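You operate a simulated robot arm through the tools that you are given. There is no shell and no other tool.

You run a simulated robot arm. Do the job below in one go: nothing can be reset, and whatever is moved stays where it is left.

Task
Swap the cracked cup on the stand gripper for the orange one.
Fine: twist the new cup tight; the old one goes in the deep orange tub.

Only the result counts: the job must be done as asked and must still hold three seconds after the hand-in. Knocking over, shifting, dropping, spilling or breaking anything else fails it.

Robot
A 6-joint arm with a two-finger gripper, fixed in place. Base frame: the origin is on the floor under the middle of its stand, x ahead of it, y to its left, z up. Units: cm, degrees, N and s.
It reaches about 157.2 cm from its shoulder. Its first joint turns from -166.0 to 166.0 degrees. Payload 2.45 kg.
The TCP is the grasp point between the finger pads, 2 cm short of the fingertips. In the tool frame z runs along the fingers and y along their closing line. The gripper opens to 14 cm; its body begins 16.8 cm behind the TCP.
Orientation is told as [roll, pitch, yaw] about the base's x, y, z axes, in that order, counted from this pose: with the fingers straight down and closing along the base's y, the tool's x points along the base's -x, its y along +y and its z along -z.

Tools
- The arm moves only by the tool send_rows. Its argument "steps" is one flat list of numbers, 7 for each row, row after row: the turn, a rotation vector about the tool's x, y, z in degrees, then the shift along the tool's x, y, z in cm, then the gripper command, from -1 (fully open) to 1 (shut), values between in proportion. In form: [wx, wy, wz, tx, ty, tz, gripper, wx, wy, wz, tx, ty, tz, gripper, ...]. A call has 1 to 20 rows; each row shifts and turns the commanded pose from where the row before left it, along the tool's axes as they then stand. A row lasts 0.2 s, in which the tool goes at most 5 cm and 8.6 degrees; a call with a longer step from one row to the next is refused whole, and so is a gripper value outside its range. Where a pose cannot be reached the arm comes as near as it can. A force on the tool above 40 N (or 10 N above the force at the start of the call, whichever is more), or a blocked arm, ends the call early, and 0.2 s more pass. Each finger travels about 4.5 cm/s and halts on what it meets, pressing with about 26 N; the grip force reading is that of the motor and also rises with nothing between the fingers. The clock runs only during rows and for 0.2 s after the last one: add rows that do not move to give the fingers time. The reply holds the time, the measured pose of the TCP, the force on the tool along the base axes, the opening and the grip force, in the units named above and with some noise, with the torque about the TCP (base axes, N m) and any sound that the robot's microphone picked up.
- Cameras (640 x 400 px; columns grow to the right, rows downward): "scene" is fixed at [5.88, -49.54, 151.12]; the picture's right is [0.44, -0.90, 0.00], its down [-0.38, -0.18, -0.91] and it looks along [0.82, 0.40, -0.42] (base axes); focal length 374 px, centre (320, 200). "wrist" rides on the gripper at [7.8, 1.1, -20.9] in the tool frame; the picture's right is [-0.14, 0.99, 0.00], its down [-0.92, -0.13, -0.37] and it looks along [-0.36, -0.05, 0.93] (tool axes); focal length 280 px, centre (320, 200). There is no depth. A picture from a camera that has moved, and an enlarged one, comes with that camera's place and axes in the base frame and with its lens. The place of the scene camera against the robot may be out by one fixed shift of up to 1.2 cm in any direction.
- get_image(camera): a new picture of that camera. No time passes.
- enlarge(camera, box): a new picture of the part [left, top, right, bottom] of that camera's present view, enlarged. No time passes.
- job_done(): hands the job in; it is judged then, once.

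Places have to be worked out from the pictures, the camera data and where the tool is seen. Open the gripper and draw the arm clear of the work before you hand the job in, unless the task says otherwise.

The tools are called after "Emit:" as a command line: name --argument value ..., lists and objects as JSON in quotes. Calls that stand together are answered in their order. send_rows: Moves the arm, as the interface text tells. Its arguments: {"type":"object","properties":{"steps":{"type":"array","items":{"type":"number"}}},"required":["steps"]} The other tools are called the same way: get_image (camera) takes a picture; enlarge (camera, box) takes an enlarged picture of a part of a camera's view; job_done () hands the job in.

At the start:

```text
clock: 0.0
tool_pos: [76.7, -2.68, 120.8]
ee_rot: [0.0, 0.0, 0.0]
force: [0.4, 0.1, 0.3]
ft_torque: [0.01, 0.02, -0.04]
width: 14.01
finger_force: 0.1
```

scene: 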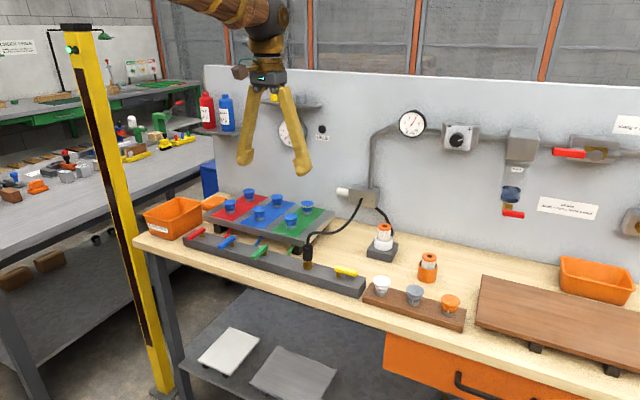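
wrist: 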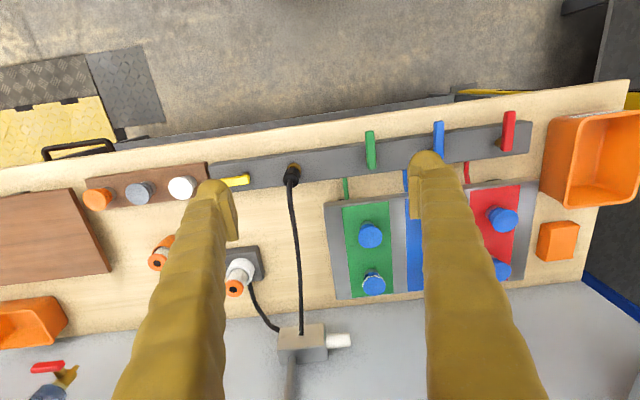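

I start by looking closer at the work area with both cameras, to identify the stand gripper, the cups and the tubs.

Emit:
enlarge --camera "scene" --box '[340, 200, 500, 340]'

Emit:
enlarge --camera "scene" --box '[130, 160, 370, 310]'

Emit:
enlarge --camera "scene" --box '[460, 100, 640, 360]'

Emit:
enlarge --camera "wrist" --box '[60, 120, 320, 320]'

Emit:
enlarge --camera "wrist" --box '[320, 80, 640, 320]'

```text
2.86 times, centred on (420, 270) of scene
camera zoom: at [5.88, -49.54, 151.12], right [0.44, -0.9, 0.0], down [-0.38, -0.18, -0.91], along [0.82, 0.4, -0.42], focal length 1069 px, centre (34, 0)
```

zoom: 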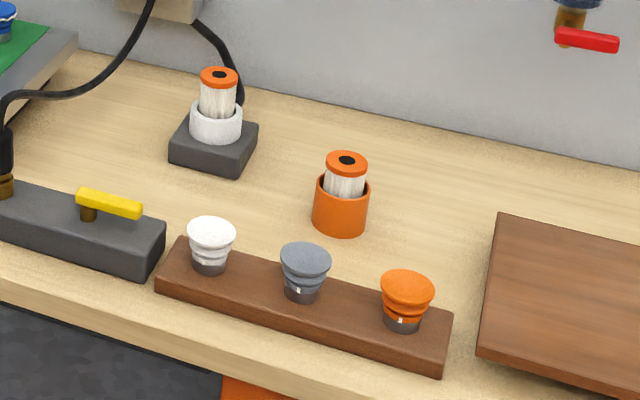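

```text
2.67 times, centred on (250, 235) of scene
camera zoom: at [5.88, -49.54, 151.12], right [0.44, -0.9, 0.0], down [-0.38, -0.18, -0.91], along [0.82, 0.4, -0.42], focal length 998 px, centre (507, 107)
```

zoom: 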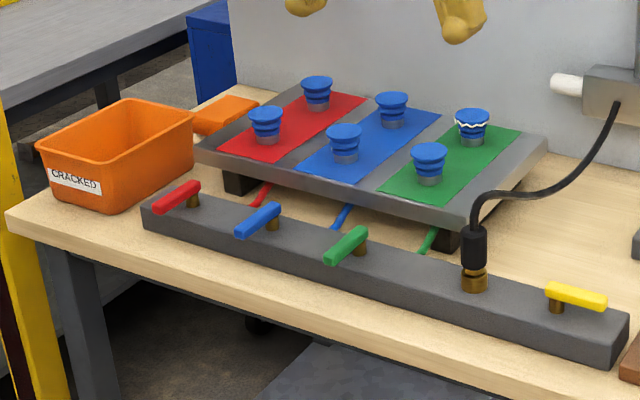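

```text
1.54 times, centred on (550, 230) of scene
camera zoom: at [5.88, -49.54, 151.12], right [0.44, -0.9, 0.0], down [-0.38, -0.18, -0.91], along [0.82, 0.4, -0.42], focal length 576 px, centre (-34, 154)
```

zoom: 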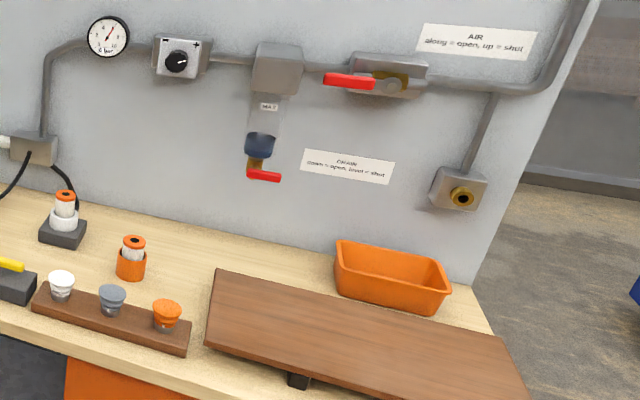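

```text
2.00 times, centred on (190, 220) of wrist
camera zoom: at [68.98, -1.65, 141.69], right [0.14, 0.99, 0.0], down [0.92, -0.13, 0.37], along [0.36, -0.05, -0.93], focal length 561 px, centre (580, 160)
```

zoom: 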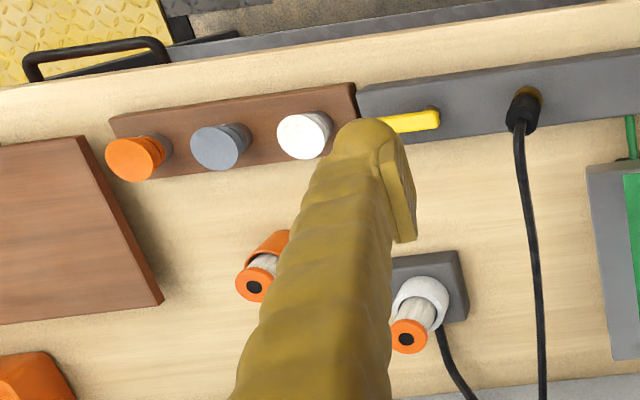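

```text
1.67 times, centred on (480, 200) of wrist
camera zoom: at [68.98, -1.65, 141.69], right [0.14, 0.99, 0.0], down [0.92, -0.13, 0.37], along [0.36, -0.05, -0.93], focal length 467 px, centre (53, 200)
```

zoom: 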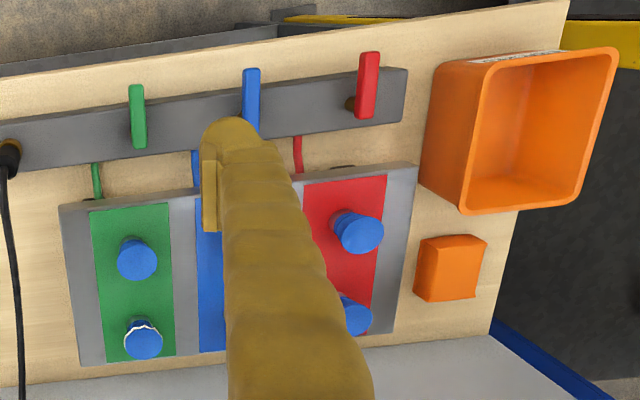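

I zoom further into the cups, the labels and the levers, to see which cup is cracked and how the fittings look.

Emit:
enlarge --camera "scene" --box '[270, 185, 340, 230]'

Emit:
enlarge --camera "scene" --box '[200, 180, 270, 225]'

Emit:
enlarge --camera "scene" --box '[360, 265, 480, 335]'

Emit:
enlarge --camera "scene" --box '[380, 90, 540, 230]'

Emit:
enlarge --camera "scene" --box '[520, 100, 640, 230]'

Emit:
enlarge --camera "scene" --box '[130, 185, 230, 250]'

Emit:
enlarge --camera "scene" --box '[180, 220, 380, 310]'

Emit:
enlarge --camera "wrist" --box '[330, 190, 430, 310]'

```text
8.89 times, centred on (305, 208) of scene
camera zoom: at [5.88, -49.54, 151.12], right [0.44, -0.9, 0.0], down [-0.38, -0.18, -0.91], along [0.82, 0.4, -0.42], focal length 3325 px, centre (453, 133)
```

zoom: 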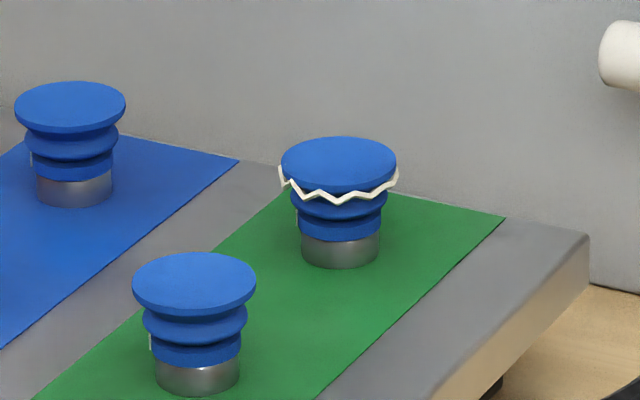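

```text
8.89 times, centred on (235, 202) of scene
camera zoom: at [5.88, -49.54, 151.12], right [0.44, -0.9, 0.0], down [-0.38, -0.18, -0.91], along [0.82, 0.4, -0.42], focal length 3325 px, centre (1076, 178)
```

zoom: 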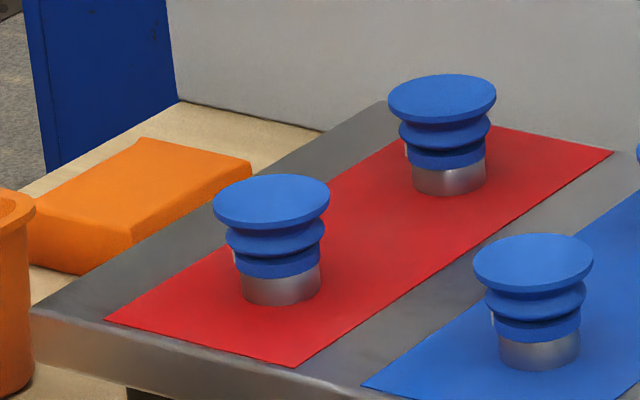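

```text
5.33 times, centred on (420, 300) of scene
camera zoom: at [5.88, -49.54, 151.12], right [0.44, -0.9, 0.0], down [-0.38, -0.18, -0.91], along [0.82, 0.4, -0.42], focal length 1995 px, centre (-213, -333)
```

zoom: 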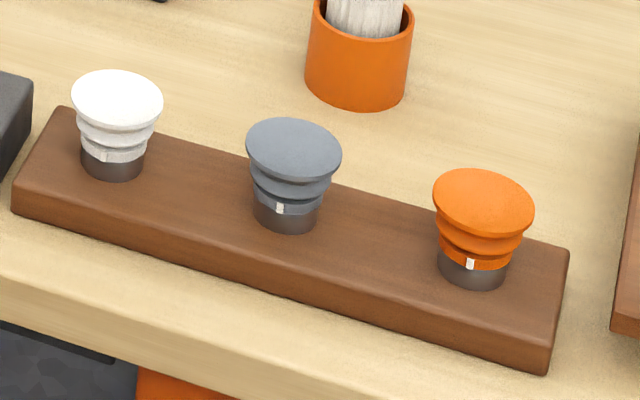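

```text
2.86 times, centred on (460, 160) of scene
camera zoom: at [5.88, -49.54, 151.12], right [0.44, -0.9, 0.0], down [-0.38, -0.18, -0.91], along [0.82, 0.4, -0.42], focal length 1069 px, centre (-80, 314)
```

zoom: 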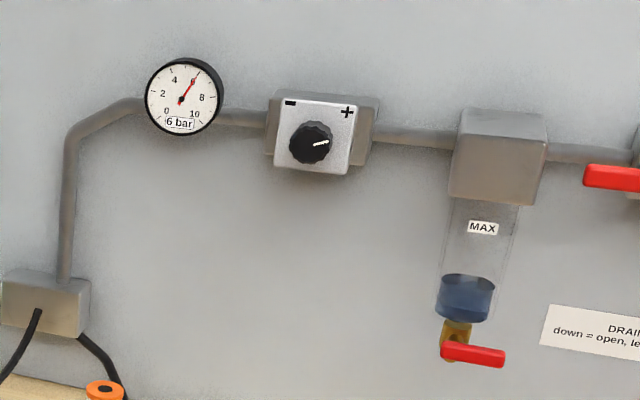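

```text
3.08 times, centred on (580, 165) of scene
camera zoom: at [5.88, -49.54, 151.12], right [0.44, -0.9, 0.0], down [-0.38, -0.18, -0.91], along [0.82, 0.4, -0.42], focal length 1151 px, centre (-480, 308)
```

zoom: 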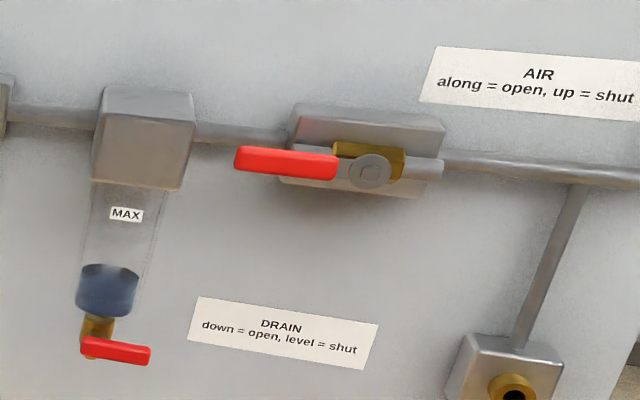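

```text
6.15 times, centred on (180, 218) of scene
camera zoom: at [5.88, -49.54, 151.12], right [0.44, -0.9, 0.0], down [-0.38, -0.18, -0.91], along [0.82, 0.4, -0.42], focal length 2302 px, centre (1182, 92)
```

zoom: 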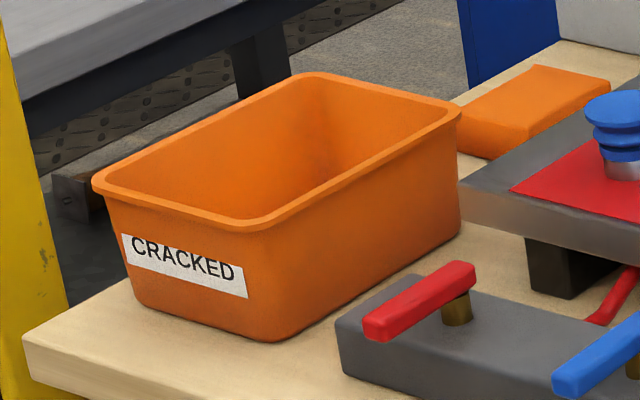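

```text
3.20 times, centred on (280, 265) of scene
camera zoom: at [5.88, -49.54, 151.12], right [0.44, -0.9, 0.0], down [-0.38, -0.18, -0.91], along [0.82, 0.4, -0.42], focal length 1197 px, centre (448, -8)
```

zoom: 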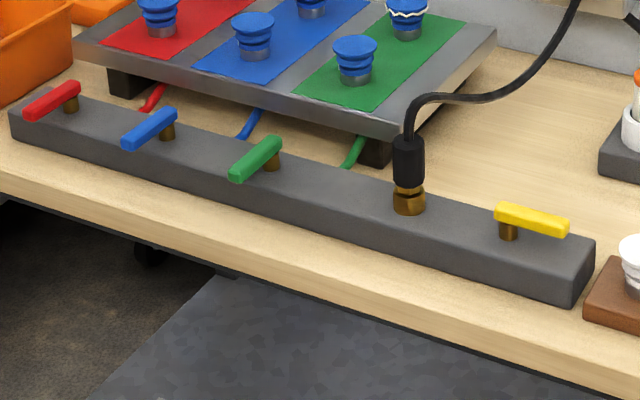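

```text
3.33 times, centred on (380, 250) of wrist
camera zoom: at [68.98, -1.65, 141.69], right [0.14, 0.99, 0.0], down [0.92, -0.13, 0.37], along [0.36, -0.05, -0.93], focal length 935 px, centre (120, 33)
```

zoom: 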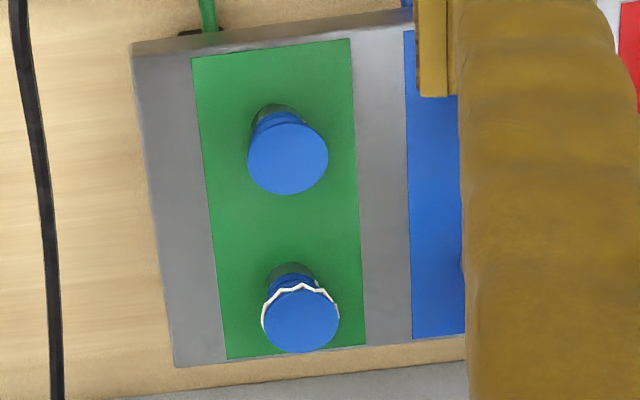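

The cracked cup (white zigzag) is the rear one on the green strip. By triangulation its top is near (104.5, 3.5, 98.2), and the orange cup's top near (82, -46, 92.7). Before moving I check the wall area behind the gripper for obstacles, and do one idle row to hear whether anything sounds.

Emit:
enlarge --camera "scene" --box '[180, 60, 400, 200]'

Emit:
send_rows --steps '[0, 0, 0, 0, 0, 0, -1]'

```text
2.86 times, centred on (290, 130) of scene
camera zoom: at [5.88, -49.54, 151.12], right [0.44, -0.9, 0.0], down [-0.38, -0.18, -0.91], along [0.82, 0.4, -0.42], focal length 1069 px, centre (406, 400)
```

zoom: 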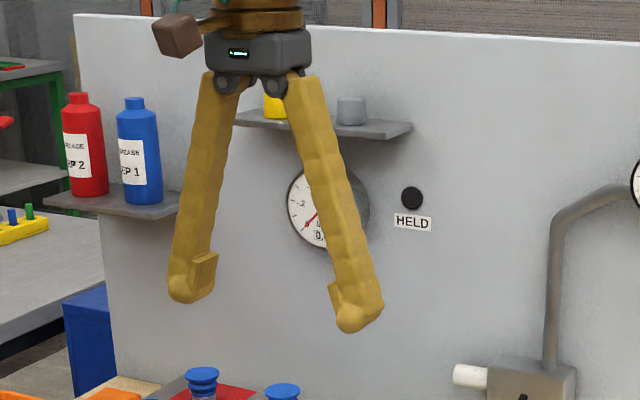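

```text
clock: 0.4
tool_pos: [76.53, -2.7, 120.81]
ee_rot: [0.0, 0.1, 0.0]
force: [0.8, -0.3, -0.2]
ft_torque: [-0.05, 0.03, -0.03]
width: 14.01
finger_force: 0.0
```

No sound and the readings are quiet. There is a small shelf on the wall at about z = 128, x > 112, so I approach over the cup carefully. I go first to about (100, 3.5, 114) with the fingers partly closed, then look.

Emit:
send_rows --steps '[0, 0, 0, -2.5, 0.6, 0.7, -0.4, 0, 0, 0, -4, 1.1, 1.2, -0.4, 0, 0, 0, -4.2, 1.1, 1.2, -0.4, 0, 0, 0, -4.2, 1.1, 1.2, -0.4, 0, 0, 0, -4.2, 1.1, 1.2, -0.4, 0, 0, 0, -3, 0.8, 0.9, -0.4, 0, 0, 0, -1.4, 0.4, 0.4, -0.4, 0, 0, 0, 0, 0, 0, -0.4]'

```text
clock: 2.2
tool_pos: [100.07, 3.44, 113.86]
ee_rot: [0.0, 0.0, 0.0]
force: [0.7, -0.6, -0.1]
ft_torque: [0.01, -0.01, 0.03]
width: 9.81
finger_force: 0.1
```

The arm is at (100, 3.4, 113.9) with no contact. I take pictures to refine where the cup is and how much room there is.

Emit:
get_image --camera "wrist"

Emit:
get_image --camera "scene"

Emit:
enlarge --camera "wrist" --box '[240, 60, 420, 240]'

Emit:
enlarge --camera "scene" --box '[200, 0, 420, 240]'

```text
taken
camera wrist: at [92.44, 4.51, 134.73], right [0.14, 0.99, 0.0], down [0.92, -0.13, 0.37], along [0.36, -0.05, -0.93], focal length 280 px, centre (320, 200)
```

wrist: 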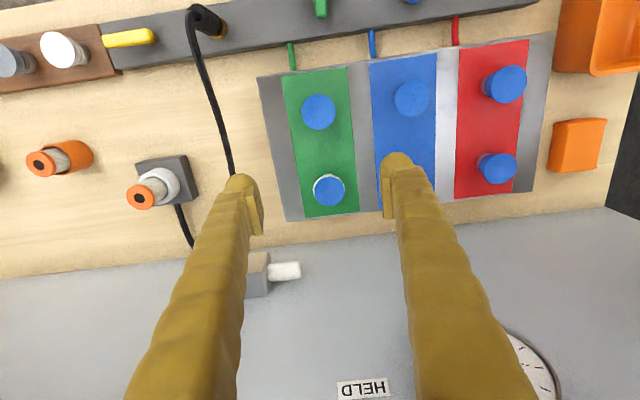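

```text
taken
```

scene: 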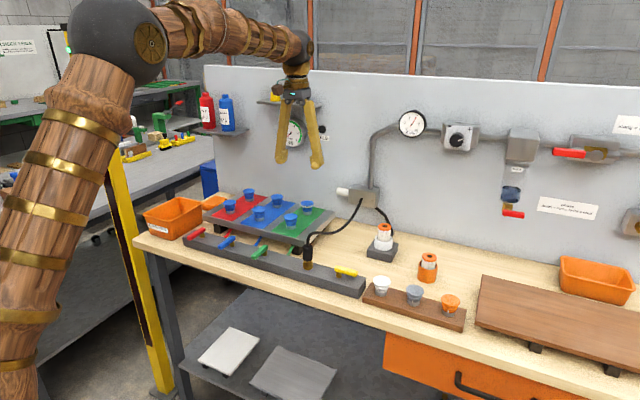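

```text
2.22 times, centred on (330, 150) of wrist
camera zoom: at [92.44, 4.51, 134.73], right [0.14, 0.99, 0.0], down [0.92, -0.13, 0.37], along [0.36, -0.05, -0.93], focal length 623 px, centre (298, 311)
```

zoom: 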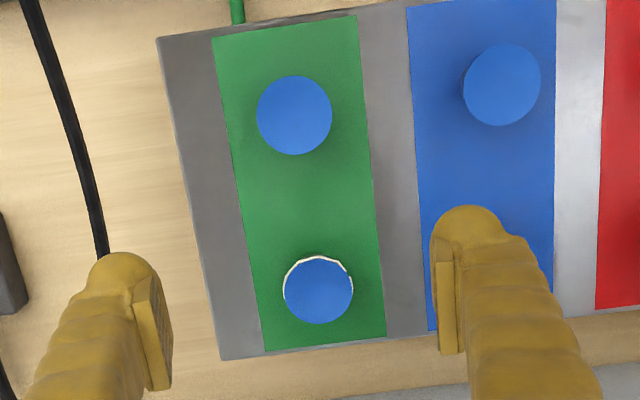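

```text
1.67 times, centred on (310, 120) of scene
camera zoom: at [5.88, -49.54, 151.12], right [0.44, -0.9, 0.0], down [-0.38, -0.18, -0.91], along [0.82, 0.4, -0.42], focal length 623 px, centre (337, 333)
```

zoom: 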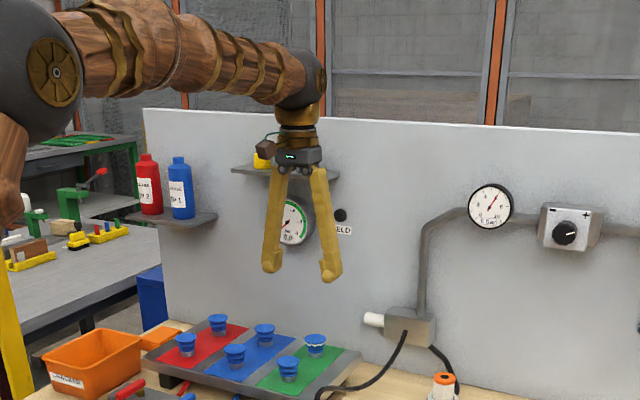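

The wrist view puts the cracked cup near (105.7, 3.9), top about z = 97. The shelf's front edge seems to be at x ≈ 111.5, so I look closely at the wrist joint and shelf to judge the clearance when the arm goes down there.

Emit:
enlarge --camera "scene" --box '[250, 20, 350, 180]'

Emit:
enlarge --camera "scene" --box '[250, 80, 350, 140]'

```text
2.50 times, centred on (300, 100) of scene
camera zoom: at [5.88, -49.54, 151.12], right [0.44, -0.9, 0.0], down [-0.38, -0.18, -0.91], along [0.82, 0.4, -0.42], focal length 935 px, centre (370, 450)
```

zoom: 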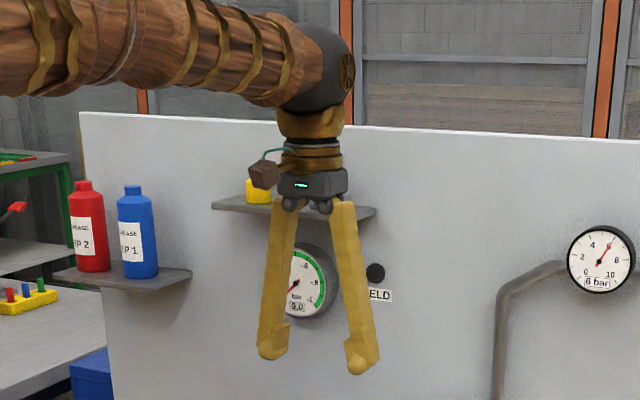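

```text
6.40 times, centred on (300, 110) of scene
camera zoom: at [5.88, -49.54, 151.12], right [0.44, -0.9, 0.0], down [-0.38, -0.18, -0.91], along [0.82, 0.4, -0.42], focal length 2394 px, centre (448, 776)
```

zoom: 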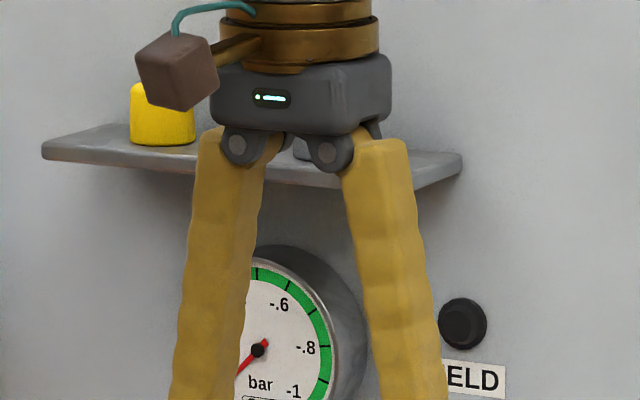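

The wrist joint would come to about 1–2 cm from the shelf when low, so I'll lean the tool a few degrees away from the wall later. First I go above the cup at yaw 0, down to z = 106, to measure it again from close by.

Emit:
send_rows --steps '[0, 0, 0, -2.8, 0.25, 2.5, -0.4, 0, 0, 0, -2.8, 0.2, 2.5, -0.4, 0, 0, 0, 0, 0, 2.9, -0.4, 0, 0, 0, 0, 0, 0, -0.4]'

Emit:
get_image --camera "wrist"

Emit:
enlarge --camera "wrist" --box '[240, 80, 400, 240]'

Emit:
enlarge --camera "scene" --box '[250, 120, 350, 240]'

```text
clock: 3.2
tool_pos: [105.68, 4.04, 105.76]
ee_rot: [-0.1, -0.1, -0.1]
force: [-0.3, -0.3, 0.0]
ft_torque: [0.0, -0.02, 0.0]
width: 9.78
finger_force: 0.1
```

```text
taken
camera wrist: at [98.11, 4.99, 126.66], right [0.14, 0.99, 0.0], down [0.92, -0.13, 0.37], along [0.37, -0.05, -0.93], focal length 280 px, centre (320, 200)
```

wrist: 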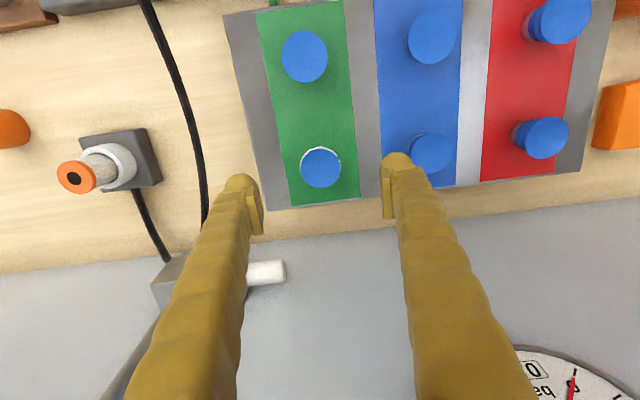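

```text
2.50 times, centred on (320, 160) of wrist
camera zoom: at [98.11, 4.99, 126.66], right [0.14, 0.99, 0.0], down [0.92, -0.13, 0.37], along [0.37, -0.05, -0.93], focal length 701 px, centre (320, 300)
```

zoom: 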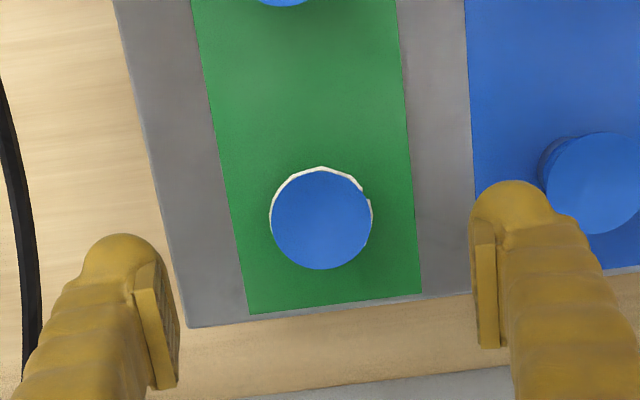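

```text
3.33 times, centred on (300, 180) of scene
camera zoom: at [5.88, -49.54, 151.12], right [0.44, -0.9, 0.0], down [-0.38, -0.18, -0.91], along [0.82, 0.4, -0.42], focal length 1247 px, centre (387, 267)
```

zoom: 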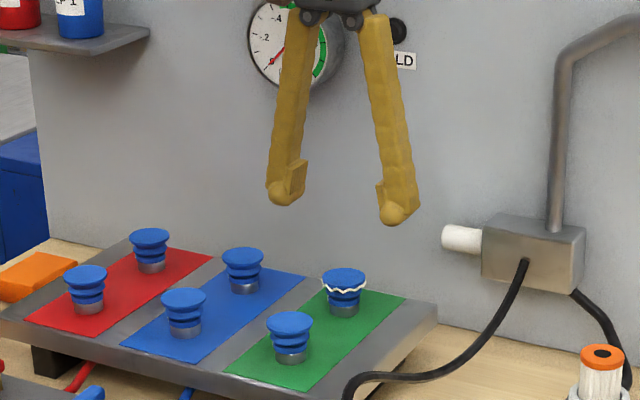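

The cup's top is centred below the tool at about (105.9, 3.95). I zoom on the fingertips in the scene view to calibrate the height scale, since the tool pose is known exactly.

Emit:
enlarge --camera "scene" --box '[285, 150, 345, 220]'

```text
5.71 times, centred on (315, 185) of scene
camera zoom: at [5.88, -49.54, 151.12], right [0.44, -0.9, 0.0], down [-0.38, -0.18, -0.91], along [0.82, 0.4, -0.42], focal length 2138 px, centre (349, 286)
```

zoom: 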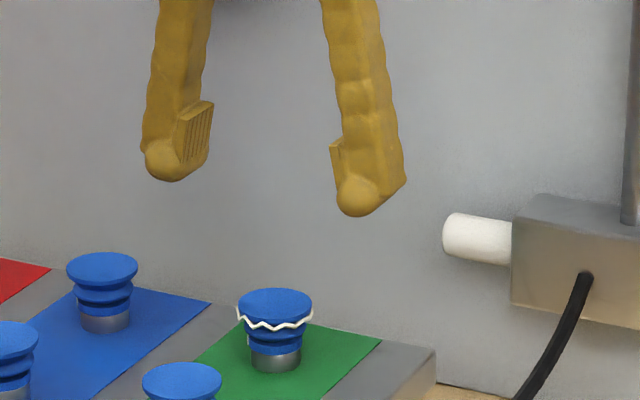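

Calibrating with the known fingertips, the cup's top is about z = 96.9 at (106.0, 3.9), with the plate at about 93. I turn the tool to yaw -45, so the fingers are diagonal and clear of the neighbours, lean it 6° away from the wall, and narrow the opening to 7 cm.

Emit:
send_rows --steps '[0, 0, 7.5, -0.3, -0.1, 0, -0.3, 0, 0, 7.5, 0, 0, 0, -0.2, 0, 0, 7.5, 0, 0, 0, -0.1, 0, 0, 7.5, 0, 0, 0, 0, 0, 0, 7.5, 0, 0, 0, 0, 0, 0, 7.5, 0, 0, 0, 0, 0, -6, 0, 0, 0, 0, 0, 0, 0, 0, 0, 0, 0, 0]'

Emit:
get_image --camera "wrist"

Emit:
enlarge --camera "scene" --box '[250, 60, 370, 230]'

```text
clock: 5.0
tool_pos: [106.16, 3.89, 106.03]
ee_rot: [0.0, -6.1, -45.1]
force: [-0.3, 0.3, 0.4]
ft_torque: [0.01, -0.01, -0.04]
width: 6.99
finger_force: 0.1
```

```text
taken
camera wrist: at [99.94, 11.62, 126.01], right [0.8, 0.6, 0.01], down [0.53, -0.71, 0.46], along [0.29, -0.36, -0.89], focal length 280 px, centre (320, 200)
```

wrist: 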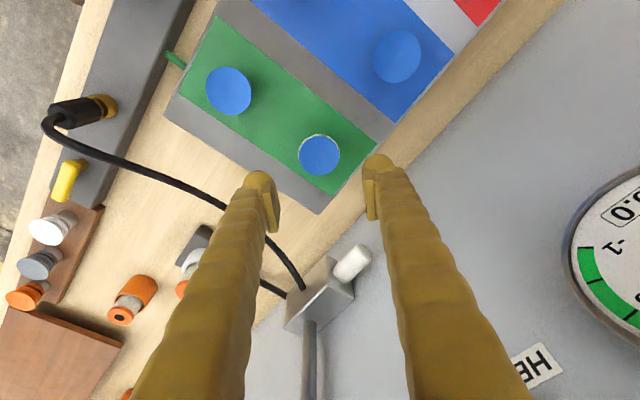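

```text
2.35 times, centred on (310, 145) of scene
camera zoom: at [5.88, -49.54, 151.12], right [0.44, -0.9, 0.0], down [-0.38, -0.18, -0.91], along [0.82, 0.4, -0.42], focal length 880 px, centre (344, 329)
```

zoom: 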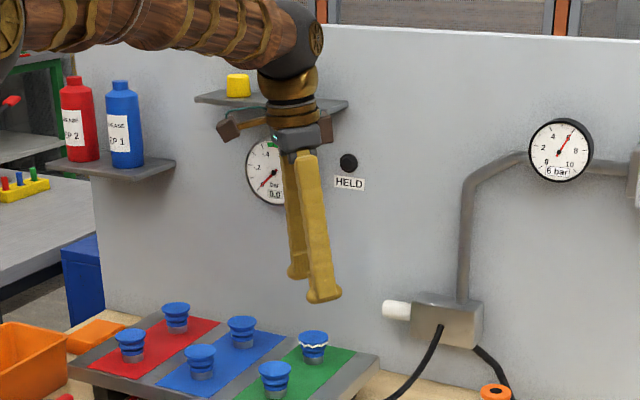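

The lean is right (away from the wall). The cup sits centred between the fingers at about (106.0, 4.05). I descend to z ≈ 98.5 and look again before gripping.

Emit:
send_rows --steps '[0, 0, 0, 0.47, 0, 2.97, 0, 0, 0, 0, 0.37, 0, 2.48, 0, 0, 0, 0, 0.21, 0, 1.99, 0, 0, 0, 0, 0, 0, 0, 0]'

Emit:
get_image --camera "wrist"

Emit:
enlarge --camera "scene" --box '[270, 150, 350, 230]'

Emit:
enlarge --camera "scene" --box '[240, 40, 380, 160]'

```text
clock: 6.0
tool_pos: [106.03, 4.06, 98.62]
ee_rot: [0.0, -6.1, -45.1]
force: [1.3, -0.1, 0.6]
ft_torque: [0.0, 0.02, -0.06]
width: 7.0
finger_force: 0.0
```

```text
taken
camera wrist: at [99.9, 11.72, 118.54], right [0.8, 0.6, 0.01], down [0.53, -0.71, 0.46], along [0.29, -0.36, -0.89], focal length 280 px, centre (320, 200)
```

wrist: 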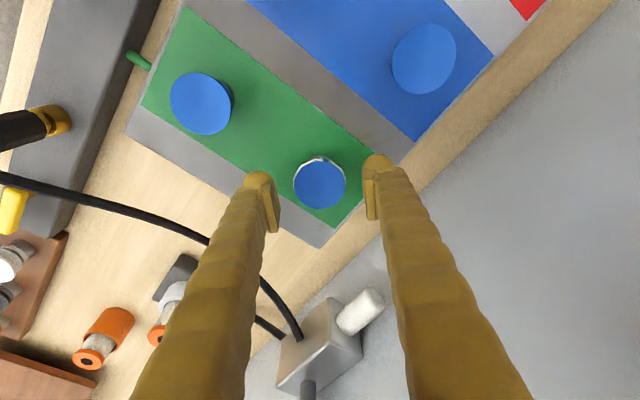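

```text
5.00 times, centred on (310, 190) of scene
camera zoom: at [5.88, -49.54, 151.12], right [0.44, -0.9, 0.0], down [-0.38, -0.18, -0.91], along [0.82, 0.4, -0.42], focal length 1870 px, centre (370, 250)
```

zoom: 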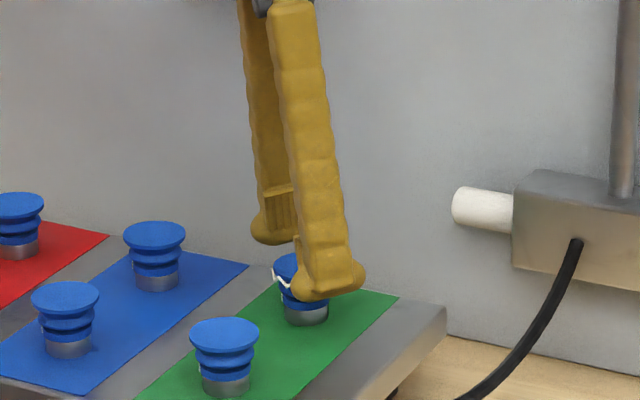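

```text
3.33 times, centred on (310, 100) of scene
camera zoom: at [5.88, -49.54, 151.12], right [0.44, -0.9, 0.0], down [-0.38, -0.18, -0.91], along [0.82, 0.4, -0.42], focal length 1247 px, centre (353, 533)
```

zoom: 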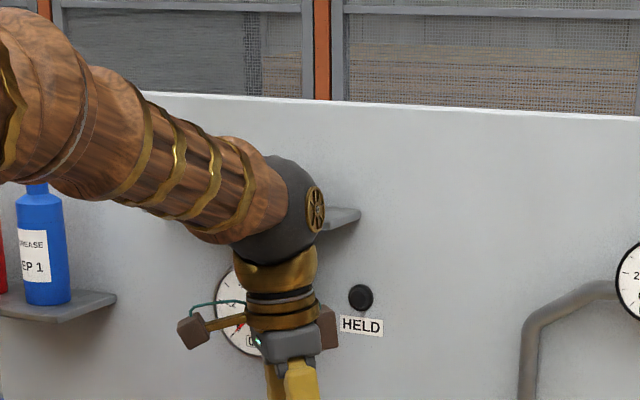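

The cup is centred (about (106.1, 4.1)) and nothing touches. I go down 2.6 cm to z ≈ 96.0, watching the force, and then close the fingers.

Emit:
send_rows --steps '[0, 0, 0, 0.146, 0, 1.393, 0, 0, 0, 0, 0.126, 0, 1.193, 0, 0, 0, 0, 0, 0, 0, 0]'

Emit:
get_image --camera "wrist"

Emit:
enlarge --camera "scene" --box '[280, 170, 340, 230]'

```text
clock: 6.8
tool_pos: [105.86, 3.96, 96.1]
ee_rot: [0.0, -6.0, -45.0]
force: [0.8, -1.0, -0.4]
ft_torque: [0.01, 0.0, 0.01]
width: 6.98
finger_force: 0.0
```

```text
taken
camera wrist: at [99.81, 11.82, 116.03], right [0.8, 0.6, 0.01], down [0.53, -0.71, 0.46], along [0.29, -0.36, -0.89], focal length 280 px, centre (320, 200)
```

wrist: 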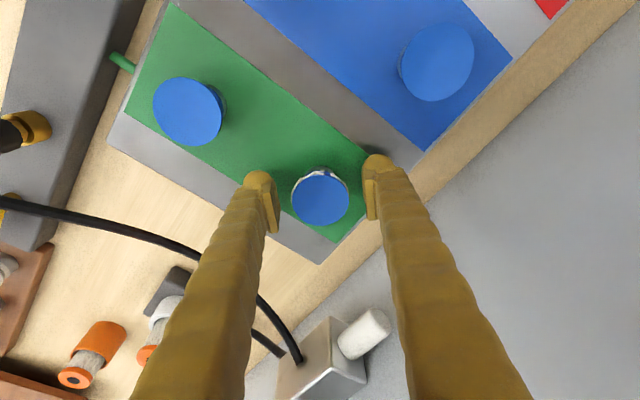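

```text
6.67 times, centred on (310, 200) of scene
camera zoom: at [5.88, -49.54, 151.12], right [0.44, -0.9, 0.0], down [-0.38, -0.18, -0.91], along [0.82, 0.4, -0.42], focal length 2494 px, centre (387, 200)
```

zoom: 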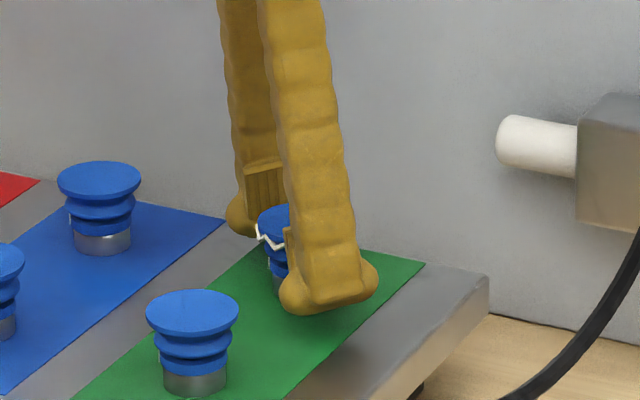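

All is aligned at z = 96.1 with no contact force. I close the gripper on the cracked cup.

Emit:
send_rows --steps '[0, 0, 0, 0, 0, 0, 1, 0, 0, 0, 0, 0, 0, 1, 0, 0, 0, 0, 0, 0, 1, 0, 0, 0, 0, 0, 0, 1]'

Emit:
get_image --camera "wrist"

Emit:
enlarge --camera "scene" --box '[280, 170, 340, 230]'

```text
clock: 7.8
tool_pos: [106.04, 3.91, 96.05]
ee_rot: [0.0, -6.1, -44.9]
force: [0.4, -0.4, -0.1]
ft_torque: [-0.01, 0.01, -0.02]
width: 3.93
finger_force: 26.2
```

```text
taken
camera wrist: at [99.82, 11.81, 116.03], right [0.8, 0.6, 0.01], down [0.53, -0.71, 0.46], along [0.29, -0.36, -0.89], focal length 280 px, centre (320, 200)
```

wrist: 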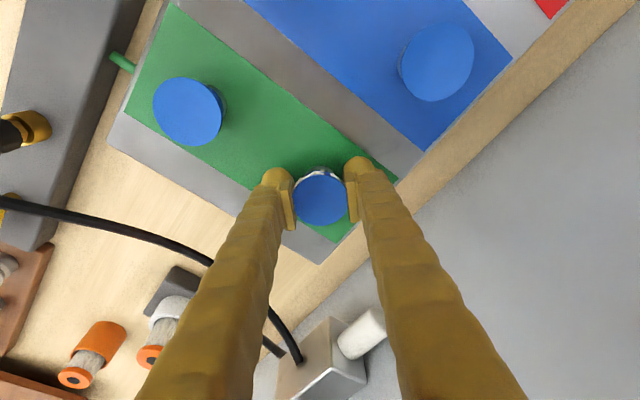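

```text
6.67 times, centred on (310, 200) of scene
camera zoom: at [5.88, -49.54, 151.12], right [0.44, -0.9, 0.0], down [-0.38, -0.18, -0.91], along [0.82, 0.4, -0.42], focal length 2494 px, centre (387, 200)
```

zoom: 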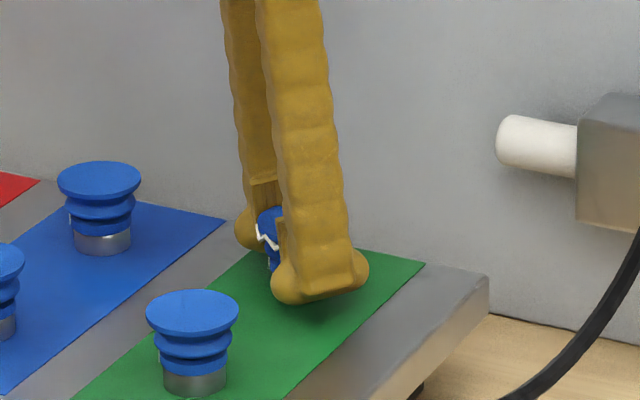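

Gripped at width 3.93 cm with no side force, so it's well centred. I begin to unscrew counter-clockwise (seen from above) about the vertical, 30° first, watching torque.

Emit:
send_rows --steps '[-0.523, 0, -4.973, 0, 0, 0, 1, -0.523, 0, -4.973, 0, 0, 0, 1, -0.523, 0, -4.973, 0, 0, 0, 1, -0.523, 0, -4.973, 0, 0, 0, 1, -0.523, 0, -4.973, 0, 0, 0, 1, -0.523, 0, -4.973, 0, 0, 0, 1]'

Emit:
enlarge --camera "scene" --box '[280, 170, 340, 230]'

Emit:
get_image --camera "wrist"

```text
clock: 9.2
tool_pos: [105.92, 3.97, 96.14]
ee_rot: [0.0, -6.0, -14.9]
force: [6.8, -5.6, 3.2]
ft_torque: [-0.14, -0.15, -0.06]
width: 3.91
finger_force: 26.2
```

```text
6.67 times, centred on (310, 200) of scene
camera zoom: at [5.88, -49.54, 151.12], right [0.44, -0.9, 0.0], down [-0.38, -0.18, -0.91], along [0.82, 0.4, -0.42], focal length 2494 px, centre (387, 200)
```

zoom: 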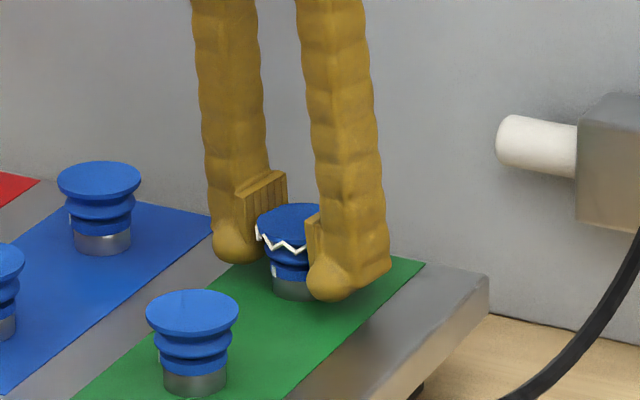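

```text
taken
camera wrist: at [96.69, 7.59, 116.0], right [0.39, 0.92, 0.01], down [0.81, -0.35, 0.46], along [0.43, -0.17, -0.89], focal length 280 px, centre (320, 200)
```

wrist: 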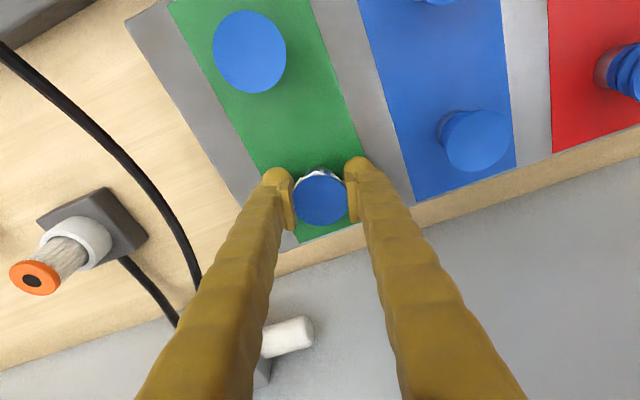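

The cup turns with the gripper (its white mark has come round toward the camera), with about 9 N side load. I ease the tool 1 mm toward the load direction and continue turning 30° more.

Emit:
send_rows --steps '[0, 0, 0, -0.09, -0.042, 0.01, 1, 0, 0, 0, 0, 0, 0, 1]'

```text
clock: 9.8
tool_pos: [105.87, 4.02, 96.11]
ee_rot: [0.1, -5.9, -14.9]
force: [-12.9, -1.1, 7.9]
ft_torque: [0.02, 0.36, -0.02]
width: 3.91
finger_force: 26.6
```

The joint is stiff (about 20 N per mm), so I back off half a millimetre and lift slightly to see the effect on the vertical force.

Emit:
send_rows --steps '[0, 0, 0, 0.05, -0.015, -0.055, 1, 0, 0, 0, 0, 0, 0, 1]'

```text
clock: 10.4
tool_pos: [105.85, 4.03, 96.07]
ee_rot: [0.0, -6.0, -15.0]
force: [-1.0, 2.9, -1.3]
ft_torque: [0.12, 0.01, -0.04]
width: 3.93
finger_force: 25.5
```

Forces are near zero now. I continue the counter-clockwise turn, 30° more.

Emit:
send_rows --steps '[-0.523, 0, -4.973, 0, 0, 0, 1, -0.523, 0, -4.973, 0, 0, 0, 1, -0.523, 0, -4.973, 0, 0, 0, 1, -0.523, 0, -4.973, 0, 0, 0, 1, 0, 0, 0, 0, 0, 0, 1]'

Emit:
enlarge --camera "scene" --box '[280, 170, 340, 230]'

```text
clock: 11.6
tool_pos: [105.89, 3.98, 96.11]
ee_rot: [0.0, -6.0, 5.0]
force: [-1.8, 1.7, -1.9]
ft_torque: [0.07, 0.03, -0.04]
width: 3.93
finger_force: 26.4
```

```text
6.67 times, centred on (310, 200) of scene
camera zoom: at [5.88, -49.54, 151.12], right [0.44, -0.9, 0.0], down [-0.38, -0.18, -0.91], along [0.82, 0.4, -0.42], focal length 2494 px, centre (387, 200)
```

zoom: 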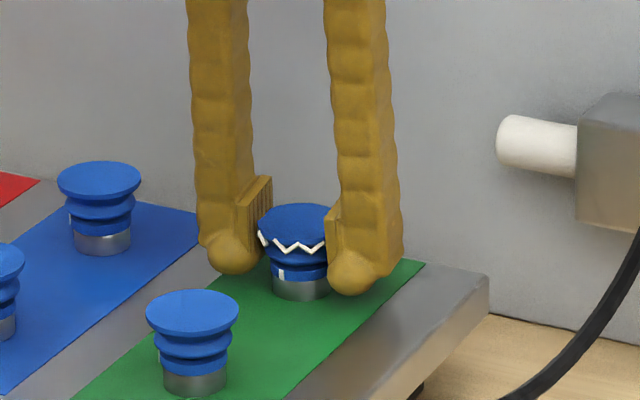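

Smooth: 50° turned, low forces, mark now well in front. I continue another 40°, to yaw +45.

Emit:
send_rows --steps '[-0.523, 0, -4.973, 0, 0, 0, 1, -0.523, 0, -4.973, 0, 0, 0, 1, -0.523, 0, -4.973, 0, 0, 0, 1, -0.523, 0, -4.973, 0, 0, 0, 1, 0, 0, 0, 0, 0, 0, 1]'

Emit:
enlarge --camera "scene" --box '[280, 170, 340, 230]'

```text
clock: 12.8
tool_pos: [105.92, 3.93, 96.06]
ee_rot: [0.0, -6.0, 24.9]
force: [-1.0, -1.7, 2.8]
ft_torque: [-0.04, -0.01, -0.87]
width: 3.94
finger_force: 25.7
```

```text
6.67 times, centred on (310, 200) of scene
camera zoom: at [5.88, -49.54, 151.12], right [0.44, -0.9, 0.0], down [-0.38, -0.18, -0.91], along [0.82, 0.4, -0.42], focal length 2494 px, centre (387, 200)
```

zoom: 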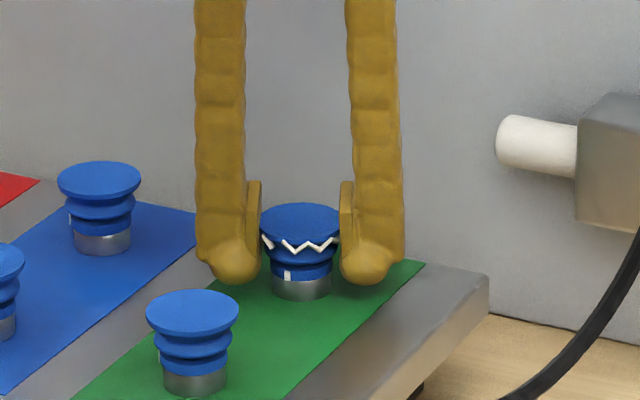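

The torque has risen to 0.87 N·m: the bayonet end stop, after about 60° of turn, with the mark now facing -x as on the rack cups. I turn back 3° to unload it and lift gently 0.4 cm to see whether it comes free.

Emit:
send_rows --steps '[0.314, 0, 2.984, 0, 0, 0, 1, 0, 0, 0, -0.0105, 0, -0.0995, 1, 0, 0, 0, -0.0105, 0, -0.0995, 1, 0, 0, 0, -0.021, 0, -0.199, 1]'

Emit:
enlarge --camera "scene" --box '[280, 170, 340, 230]'

```text
clock: 13.8
tool_pos: [105.85, 4.01, 96.52]
ee_rot: [-0.1, -5.9, 21.8]
force: [-8.8, -5.6, -4.8]
ft_torque: [-0.11, 0.19, -0.06]
width: 3.9
finger_force: 26.3
```

```text
6.67 times, centred on (310, 200) of scene
camera zoom: at [5.88, -49.54, 151.12], right [0.44, -0.9, 0.0], down [-0.38, -0.18, -0.91], along [0.82, 0.4, -0.42], focal length 2494 px, centre (387, 200)
```

zoom: 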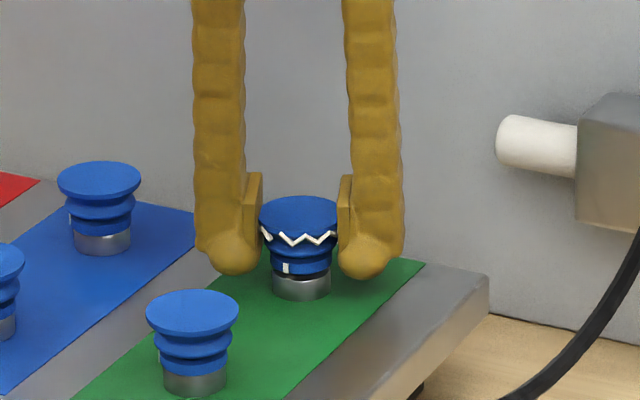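

The cup is coming off (a gap to the metal stub shows). A light side load is present, so I shift 0.4 mm along it and keep lifting slowly.

Emit:
send_rows --steps '[0, 0, 0, 0.04, -0.008, 0, 1, 0, 0, 0, -0.021, 0, -0.199, 1, 0, 0, 0, -0.021, 0, -0.199, 1, 0, 0, 0, 0, 0, 0, 1]'

```text
clock: 14.8
tool_pos: [105.8, 4.01, 96.85]
ee_rot: [0.0, -5.9, 21.8]
force: [0.5, -0.4, -0.2]
ft_torque: [0.01, 0.0, 0.0]
width: 3.9
finger_force: 25.9
```

Fully free now (zero force). I raise the old cup straight up to about z = 109 and look around for the tub.

Emit:
send_rows --steps '[0, 0, 0, -0.104, 0, -0.994, 1, 0, 0, 0, -0.209, 0, -1.989, 1, 0, 0, 0, -0.314, 0, -2.984, 1, 0, 0, 0, -0.314, 0, -2.984, 1, 0, 0, 0, -0.314, 0, -2.984, 1, 0, 0, 0, 0, 0, 0, 1]'

Emit:
get_image --camera "scene"

Emit:
enlarge --camera "scene" --box '[270, 130, 350, 230]'

Emit:
get_image --camera "wrist"

```text
clock: 16.2
tool_pos: [105.85, 4.12, 108.91]
ee_rot: [0.0, -6.1, 22.0]
force: [0.2, 0.2, 0.4]
ft_torque: [-0.01, 0.02, 0.01]
width: 3.92
finger_force: 26.5
```

```text
taken
```

scene: 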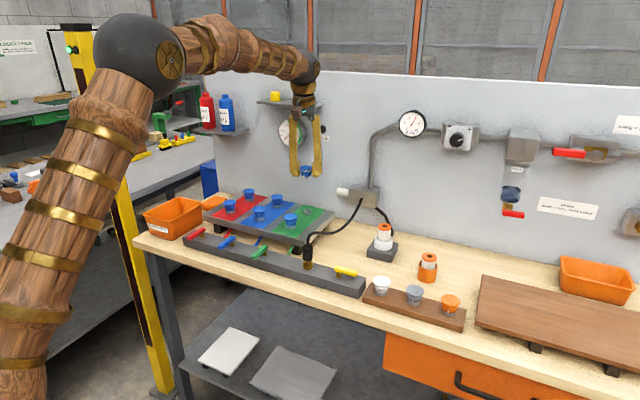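

```text
4.00 times, centred on (310, 180) of scene
camera zoom: at [5.88, -49.54, 151.12], right [0.44, -0.9, 0.0], down [-0.38, -0.18, -0.91], along [0.82, 0.4, -0.42], focal length 1496 px, centre (360, 280)
```

zoom: 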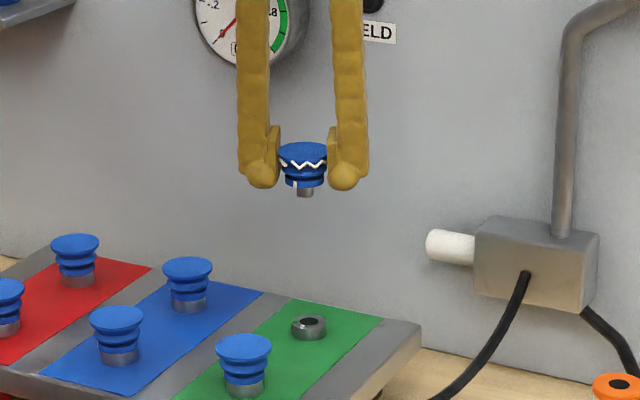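

```text
taken
camera wrist: at [96.36, 1.33, 128.76], right [-0.24, 0.97, 0.01], down [0.86, 0.21, 0.46], along [0.45, 0.12, -0.89], focal length 280 px, centre (320, 200)
```

wrist: 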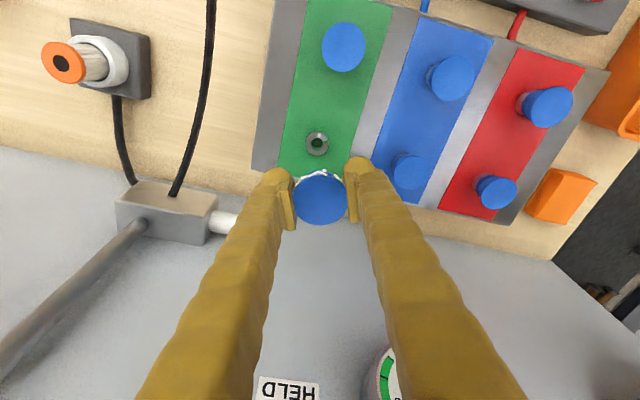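

The old cup is off; it has a short metal stem below, and the socket on the plate shows a hole with a slot. The deep "CRACKED" tub's rim works out to about x 78–94, y 38–50, z ≈ 95. I take a close look at the socket and tub, then set the tool upright and carry the cup over.

Emit:
enlarge --camera "scene" --box '[290, 195, 330, 225]'

Emit:
enlarge --camera "wrist" --box '[270, 110, 370, 230]'

Emit:
send_rows --steps '[0, 6, 0, 0, 0, 0, 1, 0, 0, 0, 0.16, 2.2, 0, 1, 0, 0, 0, 0.27, 3.9, 0, 1, 0, 0, 0, 0.32, 4.45, 0, 1, 0, 0, 0, 0.32, 4.45, 0, 1, 0, 0, 0, 0.32, 4.45, 0, 1, 0, 0, 0, 0.32, 4.45, 0, 1, 0, 0, 0, 0.32, 4.45, 0, 1, 0, 0, 0, 0.32, 4.45, 0, 1, 0, 0, 0, 0.32, 4.45, 0, 1, 0, 0, 0, 0.32, 4.45, 0, 1, 0, 0, 0, 0.2, 2.8, 0, 1, 0, 0, 0, 0, 0, 0, 1]'

```text
13.33 times, centred on (310, 210) of scene
camera zoom: at [5.88, -49.54, 151.12], right [0.44, -0.9, 0.0], down [-0.38, -0.18, -0.91], along [0.82, 0.4, -0.42], focal length 4988 px, centre (453, 67)
```

zoom: 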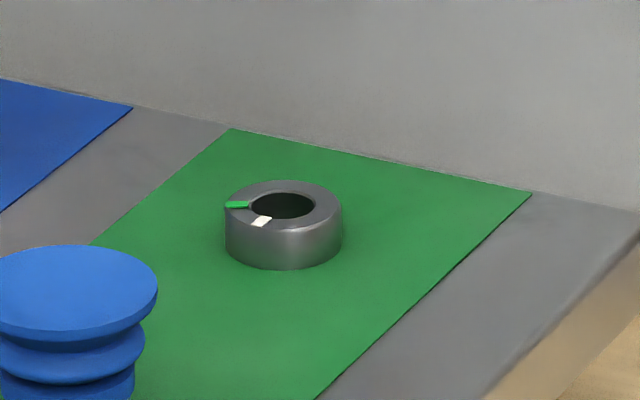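

```text
3.33 times, centred on (320, 170) of wrist
camera zoom: at [96.36, 1.33, 128.76], right [-0.24, 0.97, 0.01], down [0.86, 0.21, 0.46], along [0.45, 0.12, -0.89], focal length 935 px, centre (320, 300)
```

zoom: 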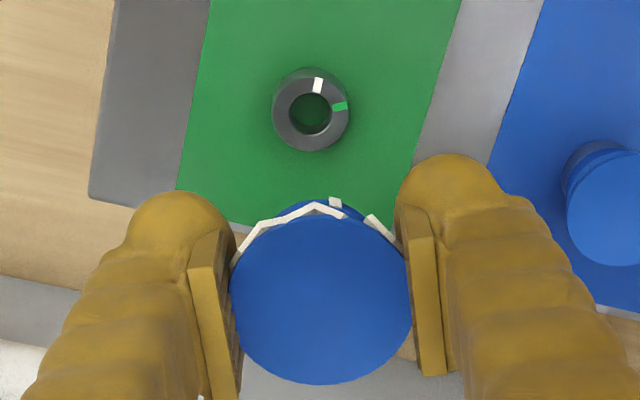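

```text
clock: 19.0
tool_pos: [86.26, 44.17, 108.77]
ee_rot: [0.0, 0.0, 22.0]
force: [-0.7, -0.4, -0.4]
ft_torque: [-0.01, -0.01, -0.05]
width: 3.88
finger_force: 25.9
```

The socket ring shows a white mark (insert, facing -x) and a green mark (locked) 60° clockwise of it. The cup is now above the tub at (86.3, 44.2, 108.8). I turn the tool so the fingers close along the tub's long side, and take pictures.

Emit:
send_rows --steps '[0, 0, -8, 0, 0, 0, 1, 0, 0, -8.5, 0, 0, 0, 1, 0, 0, -8.5, 0, 0, 0, 1, 0, 0, -8.5, 0, 0, 0, 1, 0, 0, -8.5, 0, 0, 0, 1, 0, 0, -8.5, 0, 0, 0, 1, 0, 0, -8.5, 0, 0, 0, 1, 0, 0, -8.5, 0, 0, 0, 1, 0, 0, 0, 0, 0, 0, 1]'

Emit:
get_image --camera "wrist"

Emit:
enlarge --camera "scene" --box '[90, 60, 290, 260]'

```text
clock: 21.0
tool_pos: [86.36, 43.96, 108.89]
ee_rot: [0.1, 0.0, 89.6]
force: [0.9, -0.3, -1.1]
ft_torque: [0.02, -0.01, 0.0]
width: 3.91
finger_force: 25.4
```

```text
taken
camera wrist: at [85.26, 36.18, 129.74], right [-0.99, 0.15, 0.0], down [0.14, 0.92, 0.37], along [0.05, 0.36, -0.93], focal length 280 px, centre (320, 200)
```

wrist: 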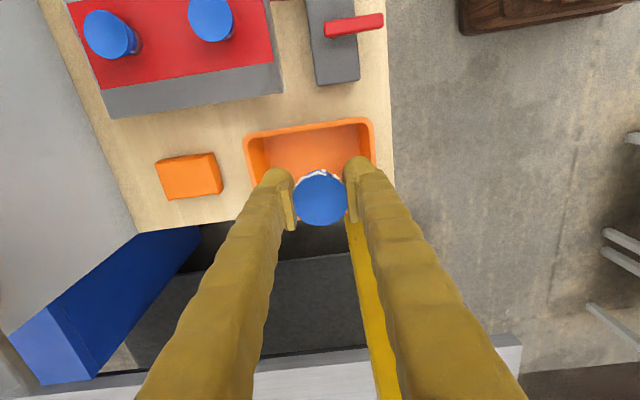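

```text
2.00 times, centred on (190, 160) of scene
camera zoom: at [5.88, -49.54, 151.12], right [0.44, -0.9, 0.0], down [-0.38, -0.18, -0.91], along [0.82, 0.4, -0.42], focal length 748 px, centre (580, 280)
```

zoom: 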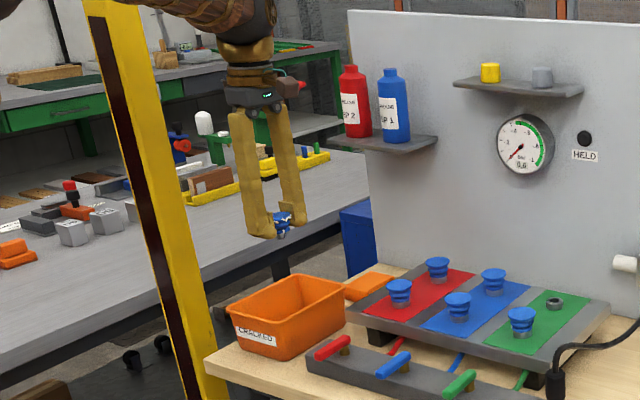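

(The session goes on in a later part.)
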